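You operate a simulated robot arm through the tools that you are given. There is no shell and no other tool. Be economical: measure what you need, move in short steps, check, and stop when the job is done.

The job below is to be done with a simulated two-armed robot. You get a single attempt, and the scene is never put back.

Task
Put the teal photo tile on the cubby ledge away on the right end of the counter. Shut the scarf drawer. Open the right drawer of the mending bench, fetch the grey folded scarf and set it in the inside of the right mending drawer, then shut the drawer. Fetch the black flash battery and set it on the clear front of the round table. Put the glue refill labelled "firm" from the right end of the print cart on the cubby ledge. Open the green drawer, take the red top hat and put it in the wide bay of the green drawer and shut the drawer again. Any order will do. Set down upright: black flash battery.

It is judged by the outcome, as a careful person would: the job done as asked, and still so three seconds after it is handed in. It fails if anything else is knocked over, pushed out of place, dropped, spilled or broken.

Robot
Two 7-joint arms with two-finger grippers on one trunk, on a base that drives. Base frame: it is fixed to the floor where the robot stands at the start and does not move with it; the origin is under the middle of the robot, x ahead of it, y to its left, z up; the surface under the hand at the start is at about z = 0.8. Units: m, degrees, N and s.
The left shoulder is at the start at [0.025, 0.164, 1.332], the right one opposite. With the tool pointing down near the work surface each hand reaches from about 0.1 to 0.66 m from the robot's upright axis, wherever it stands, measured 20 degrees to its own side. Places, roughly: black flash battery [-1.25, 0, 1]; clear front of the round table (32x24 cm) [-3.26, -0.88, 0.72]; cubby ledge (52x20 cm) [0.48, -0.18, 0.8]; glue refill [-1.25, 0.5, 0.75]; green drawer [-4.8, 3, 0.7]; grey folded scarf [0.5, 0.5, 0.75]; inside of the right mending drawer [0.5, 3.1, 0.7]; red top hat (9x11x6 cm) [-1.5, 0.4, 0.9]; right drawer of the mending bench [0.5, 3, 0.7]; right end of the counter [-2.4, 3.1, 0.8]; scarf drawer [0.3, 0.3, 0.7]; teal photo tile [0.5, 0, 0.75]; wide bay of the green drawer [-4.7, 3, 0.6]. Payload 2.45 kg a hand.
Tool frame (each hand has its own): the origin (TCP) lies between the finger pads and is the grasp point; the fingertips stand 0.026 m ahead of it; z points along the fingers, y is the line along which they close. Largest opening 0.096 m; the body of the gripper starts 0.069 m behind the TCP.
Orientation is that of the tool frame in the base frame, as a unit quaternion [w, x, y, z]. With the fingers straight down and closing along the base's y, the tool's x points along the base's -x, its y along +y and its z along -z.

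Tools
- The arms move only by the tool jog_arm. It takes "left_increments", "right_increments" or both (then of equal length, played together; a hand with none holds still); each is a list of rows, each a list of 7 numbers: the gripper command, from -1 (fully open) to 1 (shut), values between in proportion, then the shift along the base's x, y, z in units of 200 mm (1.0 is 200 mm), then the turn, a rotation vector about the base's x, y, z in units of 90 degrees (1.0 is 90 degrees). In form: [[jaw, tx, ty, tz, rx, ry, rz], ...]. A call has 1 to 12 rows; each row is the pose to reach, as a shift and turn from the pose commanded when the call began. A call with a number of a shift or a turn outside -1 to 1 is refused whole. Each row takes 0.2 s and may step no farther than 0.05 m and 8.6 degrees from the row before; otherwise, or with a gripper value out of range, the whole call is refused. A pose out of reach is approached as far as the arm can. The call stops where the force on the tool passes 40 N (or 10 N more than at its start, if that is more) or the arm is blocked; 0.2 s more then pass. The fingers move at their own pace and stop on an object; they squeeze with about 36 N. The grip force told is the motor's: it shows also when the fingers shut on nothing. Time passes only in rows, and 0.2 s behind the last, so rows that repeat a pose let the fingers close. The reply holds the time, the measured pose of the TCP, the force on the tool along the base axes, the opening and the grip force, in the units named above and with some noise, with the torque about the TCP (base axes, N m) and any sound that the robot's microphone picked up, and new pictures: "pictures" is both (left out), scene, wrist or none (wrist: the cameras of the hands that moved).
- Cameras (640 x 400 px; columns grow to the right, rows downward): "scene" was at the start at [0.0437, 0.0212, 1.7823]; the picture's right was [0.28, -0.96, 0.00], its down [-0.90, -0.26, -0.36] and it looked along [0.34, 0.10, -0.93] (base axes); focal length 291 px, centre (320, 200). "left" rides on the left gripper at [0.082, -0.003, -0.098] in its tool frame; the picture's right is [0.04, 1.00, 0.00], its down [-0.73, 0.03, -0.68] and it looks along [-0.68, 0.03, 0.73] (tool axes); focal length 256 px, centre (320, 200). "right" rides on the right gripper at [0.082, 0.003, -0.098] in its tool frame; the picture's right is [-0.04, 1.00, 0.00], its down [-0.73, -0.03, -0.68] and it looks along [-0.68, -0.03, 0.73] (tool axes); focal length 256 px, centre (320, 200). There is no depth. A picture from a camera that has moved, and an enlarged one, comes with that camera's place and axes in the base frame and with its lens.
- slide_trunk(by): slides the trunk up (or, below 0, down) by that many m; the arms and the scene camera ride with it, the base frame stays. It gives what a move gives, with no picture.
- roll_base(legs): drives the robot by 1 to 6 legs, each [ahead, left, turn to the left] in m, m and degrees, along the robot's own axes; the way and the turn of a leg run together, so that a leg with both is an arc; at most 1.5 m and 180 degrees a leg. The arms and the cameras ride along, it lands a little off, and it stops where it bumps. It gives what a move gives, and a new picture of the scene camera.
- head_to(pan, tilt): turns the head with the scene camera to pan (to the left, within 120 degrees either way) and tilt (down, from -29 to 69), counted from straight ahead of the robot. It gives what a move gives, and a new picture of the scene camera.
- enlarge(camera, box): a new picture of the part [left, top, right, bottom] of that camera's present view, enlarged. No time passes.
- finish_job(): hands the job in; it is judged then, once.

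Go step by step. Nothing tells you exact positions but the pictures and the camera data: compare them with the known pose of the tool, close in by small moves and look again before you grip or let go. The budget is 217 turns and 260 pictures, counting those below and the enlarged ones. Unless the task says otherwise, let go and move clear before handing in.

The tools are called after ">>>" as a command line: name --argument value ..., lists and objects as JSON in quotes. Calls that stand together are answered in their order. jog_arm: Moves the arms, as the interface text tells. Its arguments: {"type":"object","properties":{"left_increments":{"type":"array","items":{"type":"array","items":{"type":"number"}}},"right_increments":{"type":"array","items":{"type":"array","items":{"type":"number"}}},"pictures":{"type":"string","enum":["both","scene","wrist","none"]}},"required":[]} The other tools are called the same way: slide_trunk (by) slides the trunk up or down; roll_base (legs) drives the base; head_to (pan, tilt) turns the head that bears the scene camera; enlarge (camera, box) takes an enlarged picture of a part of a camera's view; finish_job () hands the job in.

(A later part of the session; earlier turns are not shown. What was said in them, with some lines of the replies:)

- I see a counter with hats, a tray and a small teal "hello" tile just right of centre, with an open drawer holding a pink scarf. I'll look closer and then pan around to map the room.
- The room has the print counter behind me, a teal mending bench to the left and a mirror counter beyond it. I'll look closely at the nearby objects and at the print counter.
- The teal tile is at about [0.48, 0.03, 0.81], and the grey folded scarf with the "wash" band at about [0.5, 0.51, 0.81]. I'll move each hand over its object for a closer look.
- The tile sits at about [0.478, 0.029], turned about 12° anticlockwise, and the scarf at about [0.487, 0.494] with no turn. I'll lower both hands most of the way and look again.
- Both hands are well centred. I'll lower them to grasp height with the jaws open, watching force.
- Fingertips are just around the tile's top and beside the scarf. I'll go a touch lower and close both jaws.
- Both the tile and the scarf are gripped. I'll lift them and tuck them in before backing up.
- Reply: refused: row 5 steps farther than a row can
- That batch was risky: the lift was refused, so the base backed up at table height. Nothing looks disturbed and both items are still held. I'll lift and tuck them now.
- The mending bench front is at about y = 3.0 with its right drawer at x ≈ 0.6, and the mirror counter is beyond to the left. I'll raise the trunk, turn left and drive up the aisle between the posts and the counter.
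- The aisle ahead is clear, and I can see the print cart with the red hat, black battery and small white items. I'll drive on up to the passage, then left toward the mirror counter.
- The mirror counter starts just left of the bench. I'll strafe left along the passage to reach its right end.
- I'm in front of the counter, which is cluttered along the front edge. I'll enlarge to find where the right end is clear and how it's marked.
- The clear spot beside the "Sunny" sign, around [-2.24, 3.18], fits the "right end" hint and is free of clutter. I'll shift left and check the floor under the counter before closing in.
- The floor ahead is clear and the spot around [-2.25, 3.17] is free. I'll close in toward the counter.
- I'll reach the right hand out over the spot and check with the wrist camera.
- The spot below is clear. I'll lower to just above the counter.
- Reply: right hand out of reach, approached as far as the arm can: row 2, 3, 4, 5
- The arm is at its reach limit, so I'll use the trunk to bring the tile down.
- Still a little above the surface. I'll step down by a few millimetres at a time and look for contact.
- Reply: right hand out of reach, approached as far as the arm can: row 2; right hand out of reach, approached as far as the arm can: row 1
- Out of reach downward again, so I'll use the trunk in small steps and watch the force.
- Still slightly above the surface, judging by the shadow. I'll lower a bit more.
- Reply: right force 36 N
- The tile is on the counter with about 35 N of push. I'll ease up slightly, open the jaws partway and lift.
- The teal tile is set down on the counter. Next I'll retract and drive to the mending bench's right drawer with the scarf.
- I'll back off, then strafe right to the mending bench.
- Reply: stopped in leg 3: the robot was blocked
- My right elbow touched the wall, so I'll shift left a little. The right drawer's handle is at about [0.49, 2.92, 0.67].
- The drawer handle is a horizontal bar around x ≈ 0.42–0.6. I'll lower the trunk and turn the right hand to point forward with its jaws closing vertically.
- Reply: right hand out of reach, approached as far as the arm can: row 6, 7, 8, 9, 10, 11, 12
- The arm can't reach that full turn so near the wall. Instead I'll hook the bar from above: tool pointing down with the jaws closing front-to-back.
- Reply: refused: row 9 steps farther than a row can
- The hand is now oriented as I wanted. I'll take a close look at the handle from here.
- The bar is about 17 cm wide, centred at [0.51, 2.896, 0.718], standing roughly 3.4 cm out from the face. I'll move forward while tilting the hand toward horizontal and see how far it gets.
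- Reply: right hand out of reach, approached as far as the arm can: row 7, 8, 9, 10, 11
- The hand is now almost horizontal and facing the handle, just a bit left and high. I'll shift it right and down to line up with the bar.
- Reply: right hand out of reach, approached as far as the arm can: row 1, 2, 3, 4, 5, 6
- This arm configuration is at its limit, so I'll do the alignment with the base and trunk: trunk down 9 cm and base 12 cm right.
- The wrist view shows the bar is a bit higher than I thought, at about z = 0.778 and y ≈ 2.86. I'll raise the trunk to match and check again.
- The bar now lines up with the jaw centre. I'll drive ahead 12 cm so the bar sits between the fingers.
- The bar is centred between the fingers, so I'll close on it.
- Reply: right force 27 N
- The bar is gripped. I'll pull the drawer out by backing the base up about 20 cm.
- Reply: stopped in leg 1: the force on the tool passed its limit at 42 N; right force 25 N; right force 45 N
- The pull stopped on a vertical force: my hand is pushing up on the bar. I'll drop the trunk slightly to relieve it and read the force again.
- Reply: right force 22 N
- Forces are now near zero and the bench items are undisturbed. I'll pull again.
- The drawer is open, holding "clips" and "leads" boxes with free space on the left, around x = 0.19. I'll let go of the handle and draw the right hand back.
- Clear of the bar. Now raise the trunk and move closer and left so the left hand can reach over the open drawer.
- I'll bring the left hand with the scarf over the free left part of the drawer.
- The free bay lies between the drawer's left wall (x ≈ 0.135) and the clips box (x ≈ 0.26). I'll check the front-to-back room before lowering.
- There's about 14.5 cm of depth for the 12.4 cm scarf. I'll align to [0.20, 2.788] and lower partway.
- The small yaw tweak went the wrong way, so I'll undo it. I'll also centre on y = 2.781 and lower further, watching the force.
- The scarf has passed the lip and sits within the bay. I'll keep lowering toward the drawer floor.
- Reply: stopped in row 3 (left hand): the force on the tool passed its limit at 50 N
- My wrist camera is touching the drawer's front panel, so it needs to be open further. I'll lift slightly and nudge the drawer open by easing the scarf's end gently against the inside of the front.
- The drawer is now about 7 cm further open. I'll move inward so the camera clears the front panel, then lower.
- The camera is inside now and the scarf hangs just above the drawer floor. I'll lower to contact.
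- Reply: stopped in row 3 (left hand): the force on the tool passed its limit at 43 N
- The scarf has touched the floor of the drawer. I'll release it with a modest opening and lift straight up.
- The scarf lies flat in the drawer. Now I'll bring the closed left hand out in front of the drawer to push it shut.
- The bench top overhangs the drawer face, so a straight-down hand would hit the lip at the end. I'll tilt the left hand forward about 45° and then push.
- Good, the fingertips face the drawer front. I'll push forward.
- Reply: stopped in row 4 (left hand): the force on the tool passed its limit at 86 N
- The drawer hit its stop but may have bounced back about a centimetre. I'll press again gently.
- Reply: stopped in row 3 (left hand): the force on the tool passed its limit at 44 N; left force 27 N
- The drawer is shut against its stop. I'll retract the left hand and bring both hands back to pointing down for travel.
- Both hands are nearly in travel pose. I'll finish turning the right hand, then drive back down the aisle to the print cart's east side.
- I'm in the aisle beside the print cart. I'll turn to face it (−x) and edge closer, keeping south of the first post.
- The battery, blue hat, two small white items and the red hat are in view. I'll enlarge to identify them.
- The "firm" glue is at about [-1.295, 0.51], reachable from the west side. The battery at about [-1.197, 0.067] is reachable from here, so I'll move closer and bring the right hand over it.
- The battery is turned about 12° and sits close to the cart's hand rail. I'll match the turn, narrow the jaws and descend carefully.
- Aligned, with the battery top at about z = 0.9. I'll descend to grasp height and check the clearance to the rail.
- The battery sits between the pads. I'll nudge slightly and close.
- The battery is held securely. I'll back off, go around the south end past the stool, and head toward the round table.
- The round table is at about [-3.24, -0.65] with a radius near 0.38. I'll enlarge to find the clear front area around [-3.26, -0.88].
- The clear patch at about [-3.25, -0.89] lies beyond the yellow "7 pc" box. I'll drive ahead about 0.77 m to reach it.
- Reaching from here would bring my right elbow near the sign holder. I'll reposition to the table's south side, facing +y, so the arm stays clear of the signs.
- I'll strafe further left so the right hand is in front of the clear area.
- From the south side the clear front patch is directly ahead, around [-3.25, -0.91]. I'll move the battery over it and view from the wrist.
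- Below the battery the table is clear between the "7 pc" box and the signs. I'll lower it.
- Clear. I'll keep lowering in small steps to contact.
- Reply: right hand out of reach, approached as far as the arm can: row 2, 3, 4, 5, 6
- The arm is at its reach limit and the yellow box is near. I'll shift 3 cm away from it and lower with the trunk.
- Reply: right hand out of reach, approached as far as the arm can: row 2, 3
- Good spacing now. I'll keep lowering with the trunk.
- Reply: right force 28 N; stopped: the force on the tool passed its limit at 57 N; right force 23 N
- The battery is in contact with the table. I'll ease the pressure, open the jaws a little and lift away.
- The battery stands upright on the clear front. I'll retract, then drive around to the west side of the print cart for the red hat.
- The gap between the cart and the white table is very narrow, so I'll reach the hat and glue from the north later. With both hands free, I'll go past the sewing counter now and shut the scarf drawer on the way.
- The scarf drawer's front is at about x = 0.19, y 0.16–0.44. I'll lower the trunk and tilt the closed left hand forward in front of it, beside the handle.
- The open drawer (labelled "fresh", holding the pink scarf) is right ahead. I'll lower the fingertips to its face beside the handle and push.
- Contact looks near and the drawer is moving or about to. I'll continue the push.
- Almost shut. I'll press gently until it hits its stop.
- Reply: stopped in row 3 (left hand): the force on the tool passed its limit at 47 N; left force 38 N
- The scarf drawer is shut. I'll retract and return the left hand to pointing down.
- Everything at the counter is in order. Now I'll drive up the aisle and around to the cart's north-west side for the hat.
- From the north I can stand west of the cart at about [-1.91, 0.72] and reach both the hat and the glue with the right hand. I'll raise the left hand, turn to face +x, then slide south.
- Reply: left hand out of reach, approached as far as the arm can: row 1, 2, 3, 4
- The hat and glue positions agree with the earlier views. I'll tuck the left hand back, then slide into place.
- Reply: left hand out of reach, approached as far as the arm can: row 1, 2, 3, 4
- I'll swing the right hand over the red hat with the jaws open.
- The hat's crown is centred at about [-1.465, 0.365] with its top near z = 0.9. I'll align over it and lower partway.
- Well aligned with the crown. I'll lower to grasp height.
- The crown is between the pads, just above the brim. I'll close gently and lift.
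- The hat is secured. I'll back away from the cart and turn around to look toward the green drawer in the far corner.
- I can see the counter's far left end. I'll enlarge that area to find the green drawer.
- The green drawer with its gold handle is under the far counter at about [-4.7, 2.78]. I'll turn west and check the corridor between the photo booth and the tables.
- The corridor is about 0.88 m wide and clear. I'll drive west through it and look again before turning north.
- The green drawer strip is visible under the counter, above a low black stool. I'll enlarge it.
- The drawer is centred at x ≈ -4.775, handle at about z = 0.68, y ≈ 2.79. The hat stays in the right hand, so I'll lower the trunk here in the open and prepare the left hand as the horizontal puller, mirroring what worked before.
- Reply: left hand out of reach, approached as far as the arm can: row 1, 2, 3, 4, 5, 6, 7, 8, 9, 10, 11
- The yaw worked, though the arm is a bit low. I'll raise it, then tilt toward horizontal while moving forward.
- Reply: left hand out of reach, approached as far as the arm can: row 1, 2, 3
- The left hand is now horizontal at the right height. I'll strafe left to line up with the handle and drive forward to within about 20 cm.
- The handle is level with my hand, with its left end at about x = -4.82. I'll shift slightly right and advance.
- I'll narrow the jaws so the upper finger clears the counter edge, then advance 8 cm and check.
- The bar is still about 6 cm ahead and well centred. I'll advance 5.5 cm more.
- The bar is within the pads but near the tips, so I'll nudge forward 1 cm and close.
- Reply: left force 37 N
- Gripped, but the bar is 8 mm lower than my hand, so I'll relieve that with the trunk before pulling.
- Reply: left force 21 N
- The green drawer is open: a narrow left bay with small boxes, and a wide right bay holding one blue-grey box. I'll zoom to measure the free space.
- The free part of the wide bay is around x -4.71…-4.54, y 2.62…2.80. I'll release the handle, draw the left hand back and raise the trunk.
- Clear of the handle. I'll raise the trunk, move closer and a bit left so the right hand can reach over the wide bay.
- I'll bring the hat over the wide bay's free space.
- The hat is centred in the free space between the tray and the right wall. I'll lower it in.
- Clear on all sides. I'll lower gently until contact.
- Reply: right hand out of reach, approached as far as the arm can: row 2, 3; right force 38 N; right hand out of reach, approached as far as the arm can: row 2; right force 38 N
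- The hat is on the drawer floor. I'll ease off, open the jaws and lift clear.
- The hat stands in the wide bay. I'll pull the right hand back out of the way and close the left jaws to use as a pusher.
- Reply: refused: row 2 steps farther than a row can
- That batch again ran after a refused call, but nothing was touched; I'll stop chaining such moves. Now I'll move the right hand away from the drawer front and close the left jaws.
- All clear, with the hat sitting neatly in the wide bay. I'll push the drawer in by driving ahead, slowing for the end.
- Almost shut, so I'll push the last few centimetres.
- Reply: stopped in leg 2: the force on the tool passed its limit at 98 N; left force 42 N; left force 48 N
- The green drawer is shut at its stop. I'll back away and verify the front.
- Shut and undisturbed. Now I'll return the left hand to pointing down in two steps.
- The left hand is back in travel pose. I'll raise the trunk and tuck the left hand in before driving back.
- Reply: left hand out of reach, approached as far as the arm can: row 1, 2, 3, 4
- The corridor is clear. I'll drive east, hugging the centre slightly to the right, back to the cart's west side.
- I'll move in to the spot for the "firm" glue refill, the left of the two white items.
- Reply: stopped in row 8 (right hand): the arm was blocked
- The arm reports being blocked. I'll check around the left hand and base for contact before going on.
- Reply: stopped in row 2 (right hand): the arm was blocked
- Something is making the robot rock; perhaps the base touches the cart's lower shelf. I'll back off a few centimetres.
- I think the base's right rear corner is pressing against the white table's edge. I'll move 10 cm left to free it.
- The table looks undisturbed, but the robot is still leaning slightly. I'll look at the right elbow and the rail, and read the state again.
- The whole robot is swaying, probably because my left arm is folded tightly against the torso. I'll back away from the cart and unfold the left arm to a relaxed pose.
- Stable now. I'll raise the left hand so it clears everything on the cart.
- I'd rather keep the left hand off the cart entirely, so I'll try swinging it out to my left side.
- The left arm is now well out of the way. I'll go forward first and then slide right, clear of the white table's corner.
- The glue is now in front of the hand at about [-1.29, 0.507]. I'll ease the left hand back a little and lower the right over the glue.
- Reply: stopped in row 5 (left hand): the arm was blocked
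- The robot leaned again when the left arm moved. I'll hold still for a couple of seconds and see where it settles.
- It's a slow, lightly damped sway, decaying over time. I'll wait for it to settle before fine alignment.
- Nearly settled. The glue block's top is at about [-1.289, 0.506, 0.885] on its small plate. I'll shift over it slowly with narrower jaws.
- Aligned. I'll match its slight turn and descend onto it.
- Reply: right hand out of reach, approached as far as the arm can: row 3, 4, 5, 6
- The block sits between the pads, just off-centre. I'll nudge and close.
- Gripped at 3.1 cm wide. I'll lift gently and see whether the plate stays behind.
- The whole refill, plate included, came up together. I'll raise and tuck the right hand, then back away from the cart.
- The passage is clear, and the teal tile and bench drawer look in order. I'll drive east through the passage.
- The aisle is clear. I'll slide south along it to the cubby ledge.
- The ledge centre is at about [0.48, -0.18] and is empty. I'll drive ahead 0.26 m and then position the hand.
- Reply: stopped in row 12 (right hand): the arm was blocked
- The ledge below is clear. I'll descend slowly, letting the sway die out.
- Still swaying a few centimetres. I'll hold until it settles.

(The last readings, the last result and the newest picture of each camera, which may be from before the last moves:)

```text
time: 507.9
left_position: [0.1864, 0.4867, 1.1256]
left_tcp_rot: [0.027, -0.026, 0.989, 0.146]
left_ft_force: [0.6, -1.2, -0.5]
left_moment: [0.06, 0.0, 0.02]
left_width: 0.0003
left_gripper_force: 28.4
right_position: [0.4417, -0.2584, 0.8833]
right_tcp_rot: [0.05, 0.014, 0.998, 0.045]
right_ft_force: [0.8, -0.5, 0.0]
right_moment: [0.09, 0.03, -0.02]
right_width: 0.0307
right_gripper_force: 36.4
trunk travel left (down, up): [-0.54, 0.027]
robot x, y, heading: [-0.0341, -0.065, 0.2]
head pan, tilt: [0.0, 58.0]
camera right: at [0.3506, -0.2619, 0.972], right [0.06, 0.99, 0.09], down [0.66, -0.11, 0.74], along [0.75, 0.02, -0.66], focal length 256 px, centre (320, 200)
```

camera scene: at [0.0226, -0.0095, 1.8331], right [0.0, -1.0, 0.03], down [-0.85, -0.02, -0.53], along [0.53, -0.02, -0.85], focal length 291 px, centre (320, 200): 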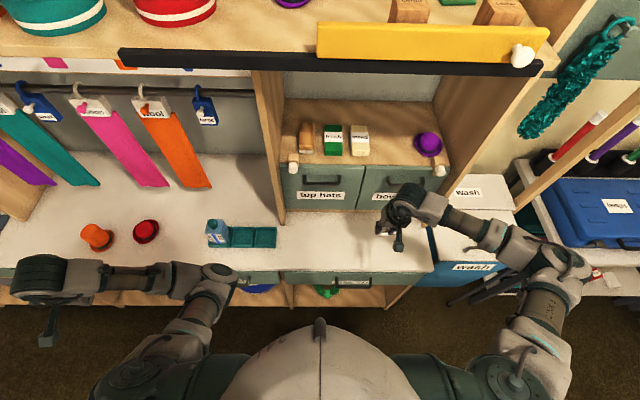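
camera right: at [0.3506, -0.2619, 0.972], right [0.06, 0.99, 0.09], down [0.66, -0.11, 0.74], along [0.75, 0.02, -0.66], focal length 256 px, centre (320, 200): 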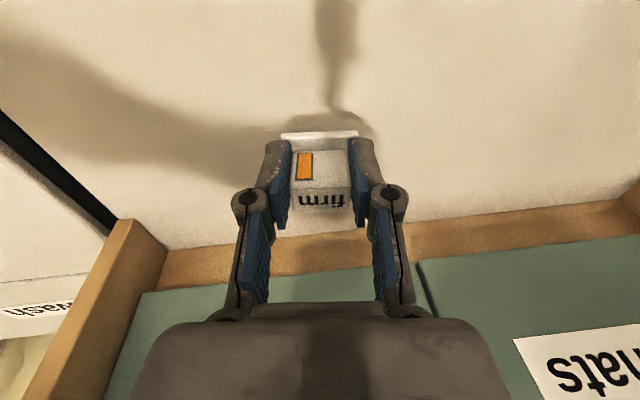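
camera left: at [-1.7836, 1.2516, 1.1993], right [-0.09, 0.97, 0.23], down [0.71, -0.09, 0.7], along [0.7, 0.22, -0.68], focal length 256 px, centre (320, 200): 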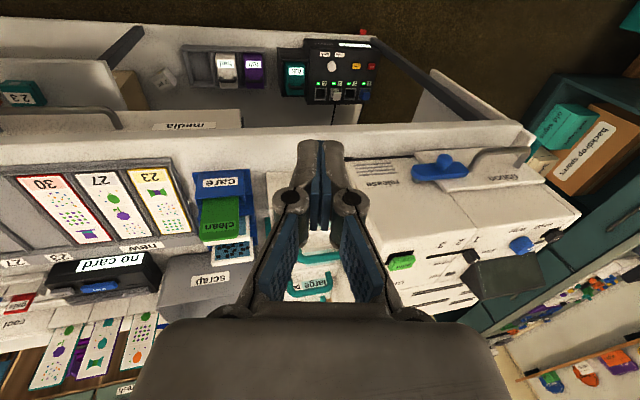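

The sway keeps being fed by the left arm's awkward pose. Earlier it was steady with the left hand further forward and lower, so I'll move it there over the empty part of the counter.

>>> jog_arm --left_increments '[[1, 0.15, -0.02, -0.05, 0, 0, 0], [1, 0.3, -0.05, -0.1, 0, 0, 0], [1, 0.45, -0.1, -0.15, 0, 0, 0], [1, 0.6, -0.15, -0.25, 0, 0, 0], [1, 0.75, -0.2, -0.35, 0, 0, 0], [1, 0.9, -0.25, -0.45, 0, 0, 0], [1, 1.0, -0.3, -0.55, 0, 0, 0], [1, 1.0, -0.3, -0.6, 0, 0, 0], [1, 1.0, -0.3, -0.6, 0, 0, 0], [1, 1.0, -0.3, -0.6, 0, 0, 0], [1, 1.0, -0.3, -0.6, 0, 0, 0], [1, 1.0, -0.3, -0.6, 0, 0, 0]]' --pictures "scene"

>>> jog_arm --left_increments '[[1, 0, 0, 0, 0, 0, 0], [1, 0, 0, 0, 0, 0, 0], [1, 0, 0, 0, 0, 0, 0], [1, 0, 0, 0, 0, 0, 0], [1, 0, 0, 0, 0, 0, 0], [1, 0, 0, 0, 0, 0, 0], [1, 0, 0, 0, 0, 0, 0], [1, 0, 0, 0, 0, 0, 0]]' --pictures "none"

```text
time: 510.6
left_position: [0.3849, 0.4432, 0.9994]
left_tcp_rot: [0.025, -0.027, 0.99, 0.139]
left_ft_force: [0.2, -0.6, -0.4]
left_moment: [0.02, 0.03, 0.0]
left_width: 0.0001
left_gripper_force: 28.2
right_position: [0.4412, -0.2464, 0.8857]
right_tcp_rot: [0.051, 0.013, 0.998, 0.039]
right_ft_force: [-0.6, 0.4, 0.2]
right_moment: [0.03, -0.01, -0.02]
right_width: 0.0308
right_gripper_force: 35.6
trunk travel left (down, up): [-0.54, 0.027]
robot x, y, heading: [-0.0348, -0.0616, 0.3]
head pan, tilt: [0.0, 58.0]
camera scene: at [0.0241, -0.0548, 1.8339], right [0.0, -1.0, 0.0], down [-0.85, 0.0, -0.53], along [0.53, 0.0, -0.85], focal length 291 px, centre (320, 200)
```

scene: 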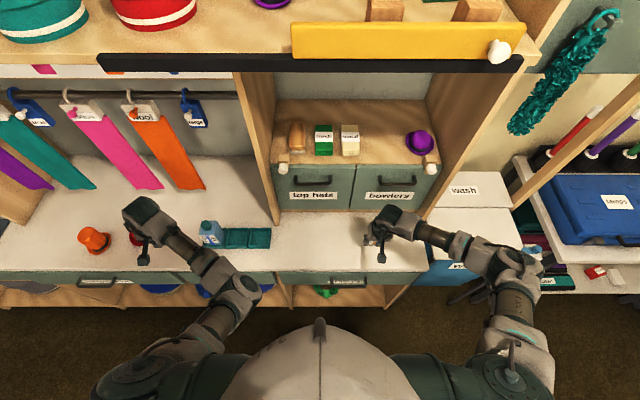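

```text
time: 512.4
left_position: [0.385, 0.4478, 0.9977]
left_tcp_rot: [0.025, -0.028, 0.99, 0.136]
left_ft_force: [-0.3, -0.1, 0.0]
left_moment: [0.0, 0.0, 0.01]
left_width: 0.0002
left_gripper_force: 28.4
right_position: [0.4416, -0.2399, 0.8864]
right_tcp_rot: [0.052, 0.013, 0.998, 0.036]
right_ft_force: [-0.8, -0.3, -0.4]
right_moment: [-0.03, -0.01, 0.01]
right_width: 0.0308
right_gripper_force: 36.2
trunk travel left (down, up): [-0.54, 0.027]
robot x, y, heading: [-0.0313, -0.0628, 0.1]
head pan, tilt: [0.0, 58.0]
```

Steady now. I'll lower the refill to the ledge in small steps.

>>> jog_arm --right_increments '[[1, 0.02, 0.02, -0.06, 0, 0, 0], [1, 0.04, 0.04, -0.11, 0, 0, 0], [1, 0.04, 0.04, -0.15, 0, 0, 0], [1, 0.04, 0.04, -0.165, 0, 0, 0]]' --pictures "wrist"

```text
time: 513.4
left_position: [0.3856, 0.4467, 0.9988]
left_tcp_rot: [0.025, -0.027, 0.99, 0.137]
left_ft_force: [0.2, 0.5, 0.9]
left_moment: [0.02, -0.03, 0.03]
left_width: 0.0002
left_gripper_force: 28.3
right_position: [0.45, -0.234, 0.8537]
right_tcp_rot: [0.051, 0.012, 0.998, 0.037]
right_ft_force: [-0.4, -0.7, -0.3]
right_moment: [-0.03, 0.04, 0.01]
right_width: 0.0308
right_gripper_force: 36.1
trunk travel left (down, up): [-0.54, 0.027]
robot x, y, heading: [-0.0338, -0.0665, 0.0]
head pan, tilt: [0.0, 58.0]
camera right: at [0.3592, -0.2356, 0.9424], right [0.06, 0.99, 0.08], down [0.66, -0.1, 0.75], along [0.75, 0.01, -0.66], focal length 256 px, centre (320, 200)
```

right: 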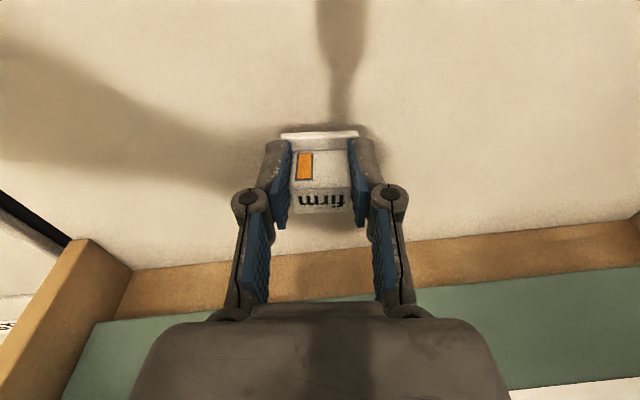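

>>> jog_arm --right_increments '[[1, 0, 0, -0.015, 0, 0, 0], [1, 0, 0, -0.03, 0, 0, 0]]' --pictures "none"

>>> jog_arm --right_increments '[[1, 0, 0, -0.012, 0, 0, 0], [1, 0, 0, -0.024, 0, 0, 0]]' --pictures "wrist"

```text
time: 514.0
left_position: [0.3849, 0.4447, 0.9995]
left_tcp_rot: [0.026, -0.027, 0.99, 0.139]
left_ft_force: [0.3, -0.4, -0.6]
left_moment: [0.0, 0.02, 0.0]
left_width: 0.0
left_gripper_force: 28.5
right_position: [0.4494, -0.2359, 0.8476]
right_tcp_rot: [0.051, 0.014, 0.998, 0.038]
right_ft_force: [0.7, -0.2, 0.0]
right_moment: [0.01, -0.03, 0.0]
right_width: 0.0308
right_gripper_force: 36.5
trunk travel left (down, up): [-0.54, 0.027]
robot x, y, heading: [-0.0366, -0.0624, -0.0]
head pan, tilt: [0.0, 58.0]
```

```text
time: 514.5
left_position: [0.3847, 0.4425, 1.0]
left_tcp_rot: [0.025, -0.027, 0.99, 0.14]
left_ft_force: [-0.2, 0.1, -0.2]
left_moment: [0.01, 0.02, -0.03]
left_width: 0.0
left_gripper_force: 28.8
right_position: [0.4492, -0.2377, 0.8414]
right_tcp_rot: [0.051, 0.012, 0.998, 0.039]
right_ft_force: [0.3, -0.7, -1.2]
right_moment: [0.0, -0.02, 0.0]
right_width: 0.0308
right_gripper_force: 36.2
trunk travel left (down, up): [-0.54, 0.027]
robot x, y, heading: [-0.0332, -0.0584, 0.2]
head pan, tilt: [0.0, 58.0]
camera right: at [0.359, -0.2399, 0.931], right [0.06, 0.99, 0.08], down [0.66, -0.1, 0.75], along [0.75, 0.01, -0.66], focal length 256 px, centre (320, 200)
```

right: 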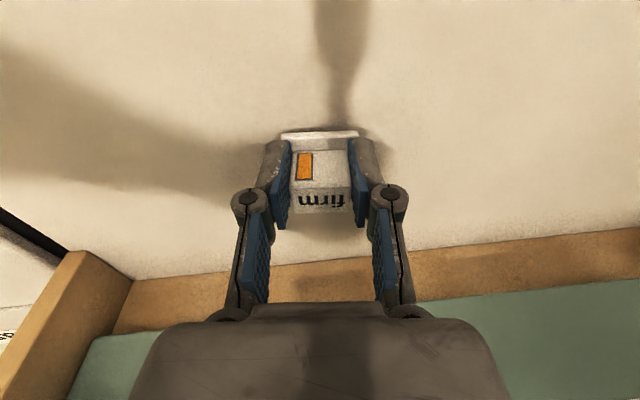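

>>> jog_arm --right_increments '[[1, 0, 0, -0.012, 0, 0, 0], [1, 0, 0, -0.024, 0, 0, 0]]' --pictures "none"

>>> jog_arm --right_increments '[[1, 0, 0, -0.01, 0, 0, 0], [1, 0, 0, -0.02, 0, 0, 0]]' --pictures "wrist"

```text
time: 515.1
left_position: [0.384, 0.4451, 0.9996]
left_tcp_rot: [0.025, -0.027, 0.99, 0.137]
left_ft_force: [-0.2, -0.3, 0.8]
left_moment: [0.03, 0.01, -0.01]
left_width: 0.0
left_gripper_force: 28.0
right_position: [0.4493, -0.2356, 0.8389]
right_tcp_rot: [0.051, 0.013, 0.998, 0.039]
right_ft_force: [0.1, 0.2, -0.5]
right_moment: [0.0, 0.01, 0.0]
right_width: 0.0309
right_gripper_force: 36.0
trunk travel left (down, up): [-0.54, 0.027]
robot x, y, heading: [-0.0345, -0.0625, 0.1]
head pan, tilt: [0.0, 58.0]
```

```text
time: 515.8
left_position: [0.3837, 0.4431, 0.9997]
left_tcp_rot: [0.026, -0.027, 0.99, 0.138]
left_ft_force: [-0.9, -0.3, -0.6]
left_moment: [0.02, 0.02, -0.02]
left_width: 0.0
left_gripper_force: 29.1
right_position: [0.4495, -0.2348, 0.8363]
right_tcp_rot: [0.053, 0.013, 0.998, 0.038]
right_ft_force: [-2.4, -0.5, 16.4]
right_moment: [-0.35, 0.09, -0.02]
right_width: 0.0309
right_gripper_force: 36.1
trunk travel left (down, up): [-0.54, 0.027]
robot x, y, heading: [-0.0353, -0.0663, 0.3]
head pan, tilt: [0.0, 58.0]
camera right: at [0.3585, -0.238, 0.9245], right [0.06, 0.99, 0.08], down [0.66, -0.1, 0.75], along [0.75, 0.01, -0.66], focal length 256 px, centre (320, 200)
```

right: 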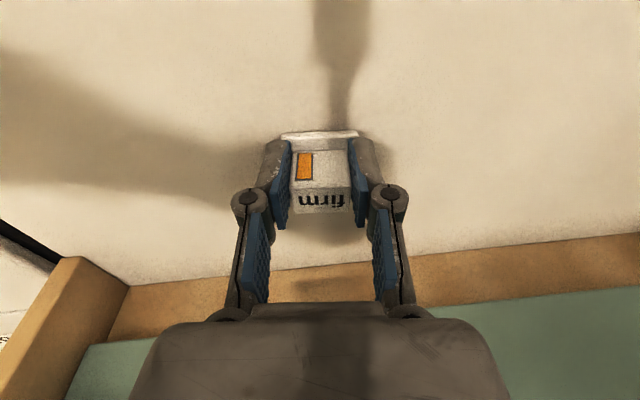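

It's in contact with the ledge (16 N). I'll open the jaws slowly and lift straight up.

>>> jog_arm --right_increments '[[0.2, 0, 0, 0.005, 0, 0, 0], [0.0, 0, 0, 0.005, 0, 0, 0], [-0.2, 0, 0, 0.005, 0, 0, 0], [-0.2, 0, 0, 0.03, 0, 0, 0], [-0.2, 0, 0, 0.12, 0, 0, 0], [-0.2, 0, 0, 0.3, 0, 0, 0], [-0.2, 0, 0, 0.5, 0, 0, 0], [-0.2, 0, 0, 0.7, 0, 0, 0]]' --pictures "both"

```text
time: 517.5
left_position: [0.3848, 0.4432, 0.9996]
left_tcp_rot: [0.025, -0.026, 0.99, 0.138]
left_ft_force: [-0.9, -0.4, 0.3]
left_moment: [0.0, -0.06, -0.03]
left_width: 0.0
left_gripper_force: 28.3
right_position: [0.4475, -0.2372, 0.9753]
right_tcp_rot: [0.051, 0.013, 0.998, 0.039]
right_ft_force: [-0.4, -1.2, 0.4]
right_moment: [0.02, -0.05, 0.0]
right_width: 0.0577
right_gripper_force: 0.0
trunk travel left (down, up): [-0.54, 0.027]
robot x, y, heading: [-0.0358, -0.0616, -0.1]
head pan, tilt: [0.0, 58.0]
camera scene: at [0.0236, -0.0608, 1.8339], right [0.0, -1.0, 0.0], down [-0.85, 0.0, -0.53], along [0.53, 0.0, -0.85], focal length 291 px, centre (320, 200)
camera right: at [0.3582, -0.2393, 1.0636], right [0.06, 0.99, 0.08], down [0.66, -0.1, 0.75], along [0.75, 0.01, -0.66], focal length 256 px, centre (320, 200)
```

scene: 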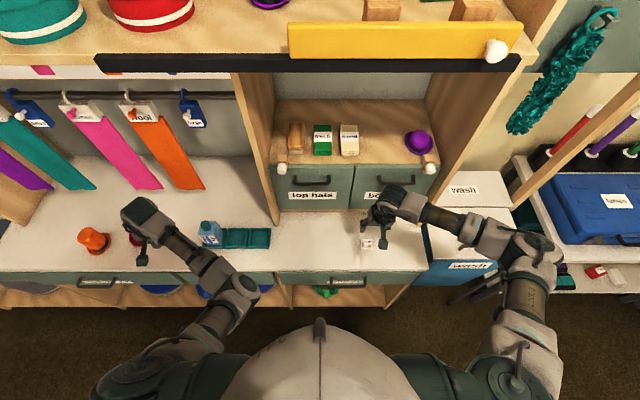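
right: 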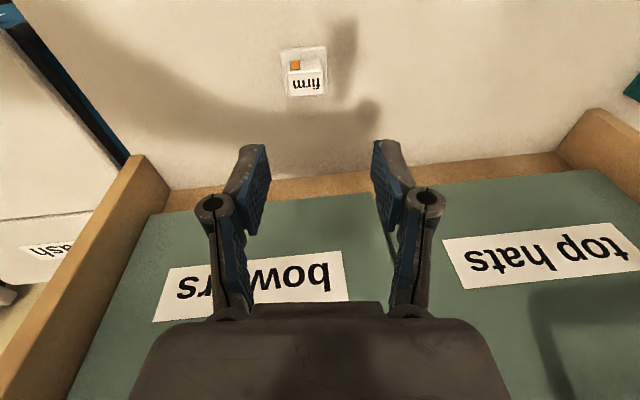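

The "firm" refill stands on the ledge. I'll lift the right hand a bit more, back clear, and take a last look.

>>> jog_arm --right_increments '[[-0.2, -0.05, 0, 0.15, 0, 0, 0], [-0.2, -0.15, 0, 0.3, 0, 0, 0], [-0.2, -0.3, 0, 0.4, 0, 0, 0]]' --pictures "none"

>>> roll_base --legs '[[-0.3, 0, 0]]'

>>> enlarge --camera "scene" --box '[140, 120, 460, 320]'

```text
time: 518.4
left_position: [0.3836, 0.4426, 1.0]
left_tcp_rot: [0.027, -0.028, 0.99, 0.138]
left_ft_force: [0.6, 1.0, 0.3]
left_moment: [-0.02, -0.01, -0.01]
left_width: 0.0
left_gripper_force: 28.5
right_position: [0.3875, -0.2373, 1.0547]
right_tcp_rot: [0.052, 0.012, 0.998, 0.039]
right_ft_force: [0.3, -0.4, 0.3]
right_moment: [0.05, -0.02, 0.01]
right_width: 0.0572
right_gripper_force: 0.2
trunk travel left (down, up): [-0.54, 0.027]
robot x, y, heading: [-0.0344, -0.0598, -0.1]
head pan, tilt: [0.0, 58.0]
```

```text
time: 520.4
left_position: [0.086, 0.443, 1.0]
left_tcp_rot: [0.024, -0.028, 0.99, 0.138]
left_ft_force: [-0.1, -0.3, 0.2]
left_moment: [0.03, 0.03, -0.02]
left_width: 0.0002
left_gripper_force: 28.2
right_position: [0.0918, -0.2367, 1.0532]
right_tcp_rot: [0.05, 0.013, 0.998, 0.039]
right_ft_force: [0.6, -0.3, -1.1]
right_moment: [-0.02, 0.06, 0.03]
right_width: 0.0576
right_gripper_force: 0.0
trunk travel left (down, up): [-0.54, 0.027]
robot x, y, heading: [-0.3369, -0.0647, 0.1]
head pan, tilt: [0.0, 58.0]
camera scene: at [-0.2731, -0.0617, 1.8337], right [0.0, -1.0, 0.0], down [-0.85, 0.0, -0.53], along [0.53, 0.0, -0.85], focal length 291 px, centre (320, 200)
```

scene: 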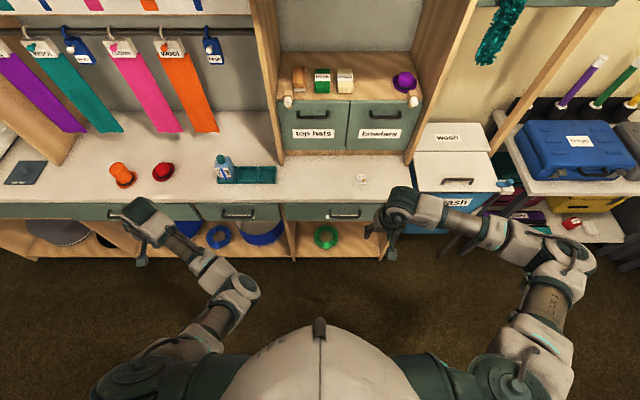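

```text
2.00 times, centred on (300, 220) of scene
camera zoom: at [-0.2731, -0.0617, 1.8337], right [0.0, -1.0, 0.0], down [-0.85, 0.0, -0.53], along [0.53, 0.0, -0.85], focal length 583 px, centre (360, 160)
```

zoom: 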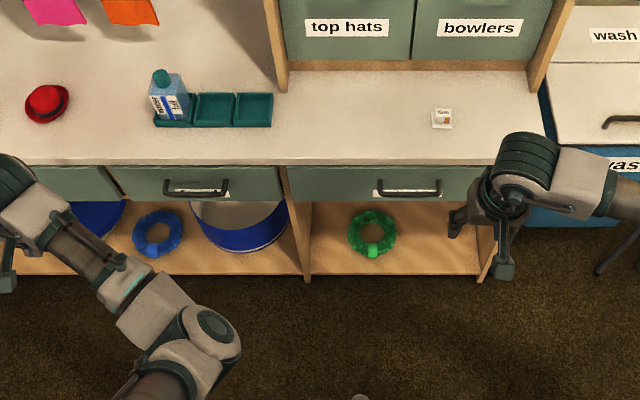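

The glue refill stands on the ledge, the scarf drawer is shut and nothing nearby is out of place. The tile, scarf, battery and hat were each placed and checked earlier, so I'm handing in.

>>> finish_job

```text
The job is handed in.
```

I finished and handed in all the steps, and I saw nothing knocked over, dropped or pushed out of place.

- **Teal photo tile:** it is on the right part of the mirror counter, at about x = -2.24. I took "right end" to mean the spot you listed, so it is about 0.8 m in from the counter's far right edge.
- **Scarf drawer:** it is shut. It was the only open drawer; its label reads "fresh" and it holds the pink scarf.
- **Grey folded scarf:** it lies flat in the right mending drawer, which is shut.
- **Black flash battery:** it stands upright on the clear front of the round table.
- **Red top hat:** it was standing in the wide bay of the green drawer when I pushed the drawer shut.
- **"Firm" glue refill:** it stands on the cubby ledge.

Early on, a refused lift meant the base backed up while the tile and grey scarf were still at counter height. Later, a base move ran without the arm move meant to come before it. I saw no damage from either.
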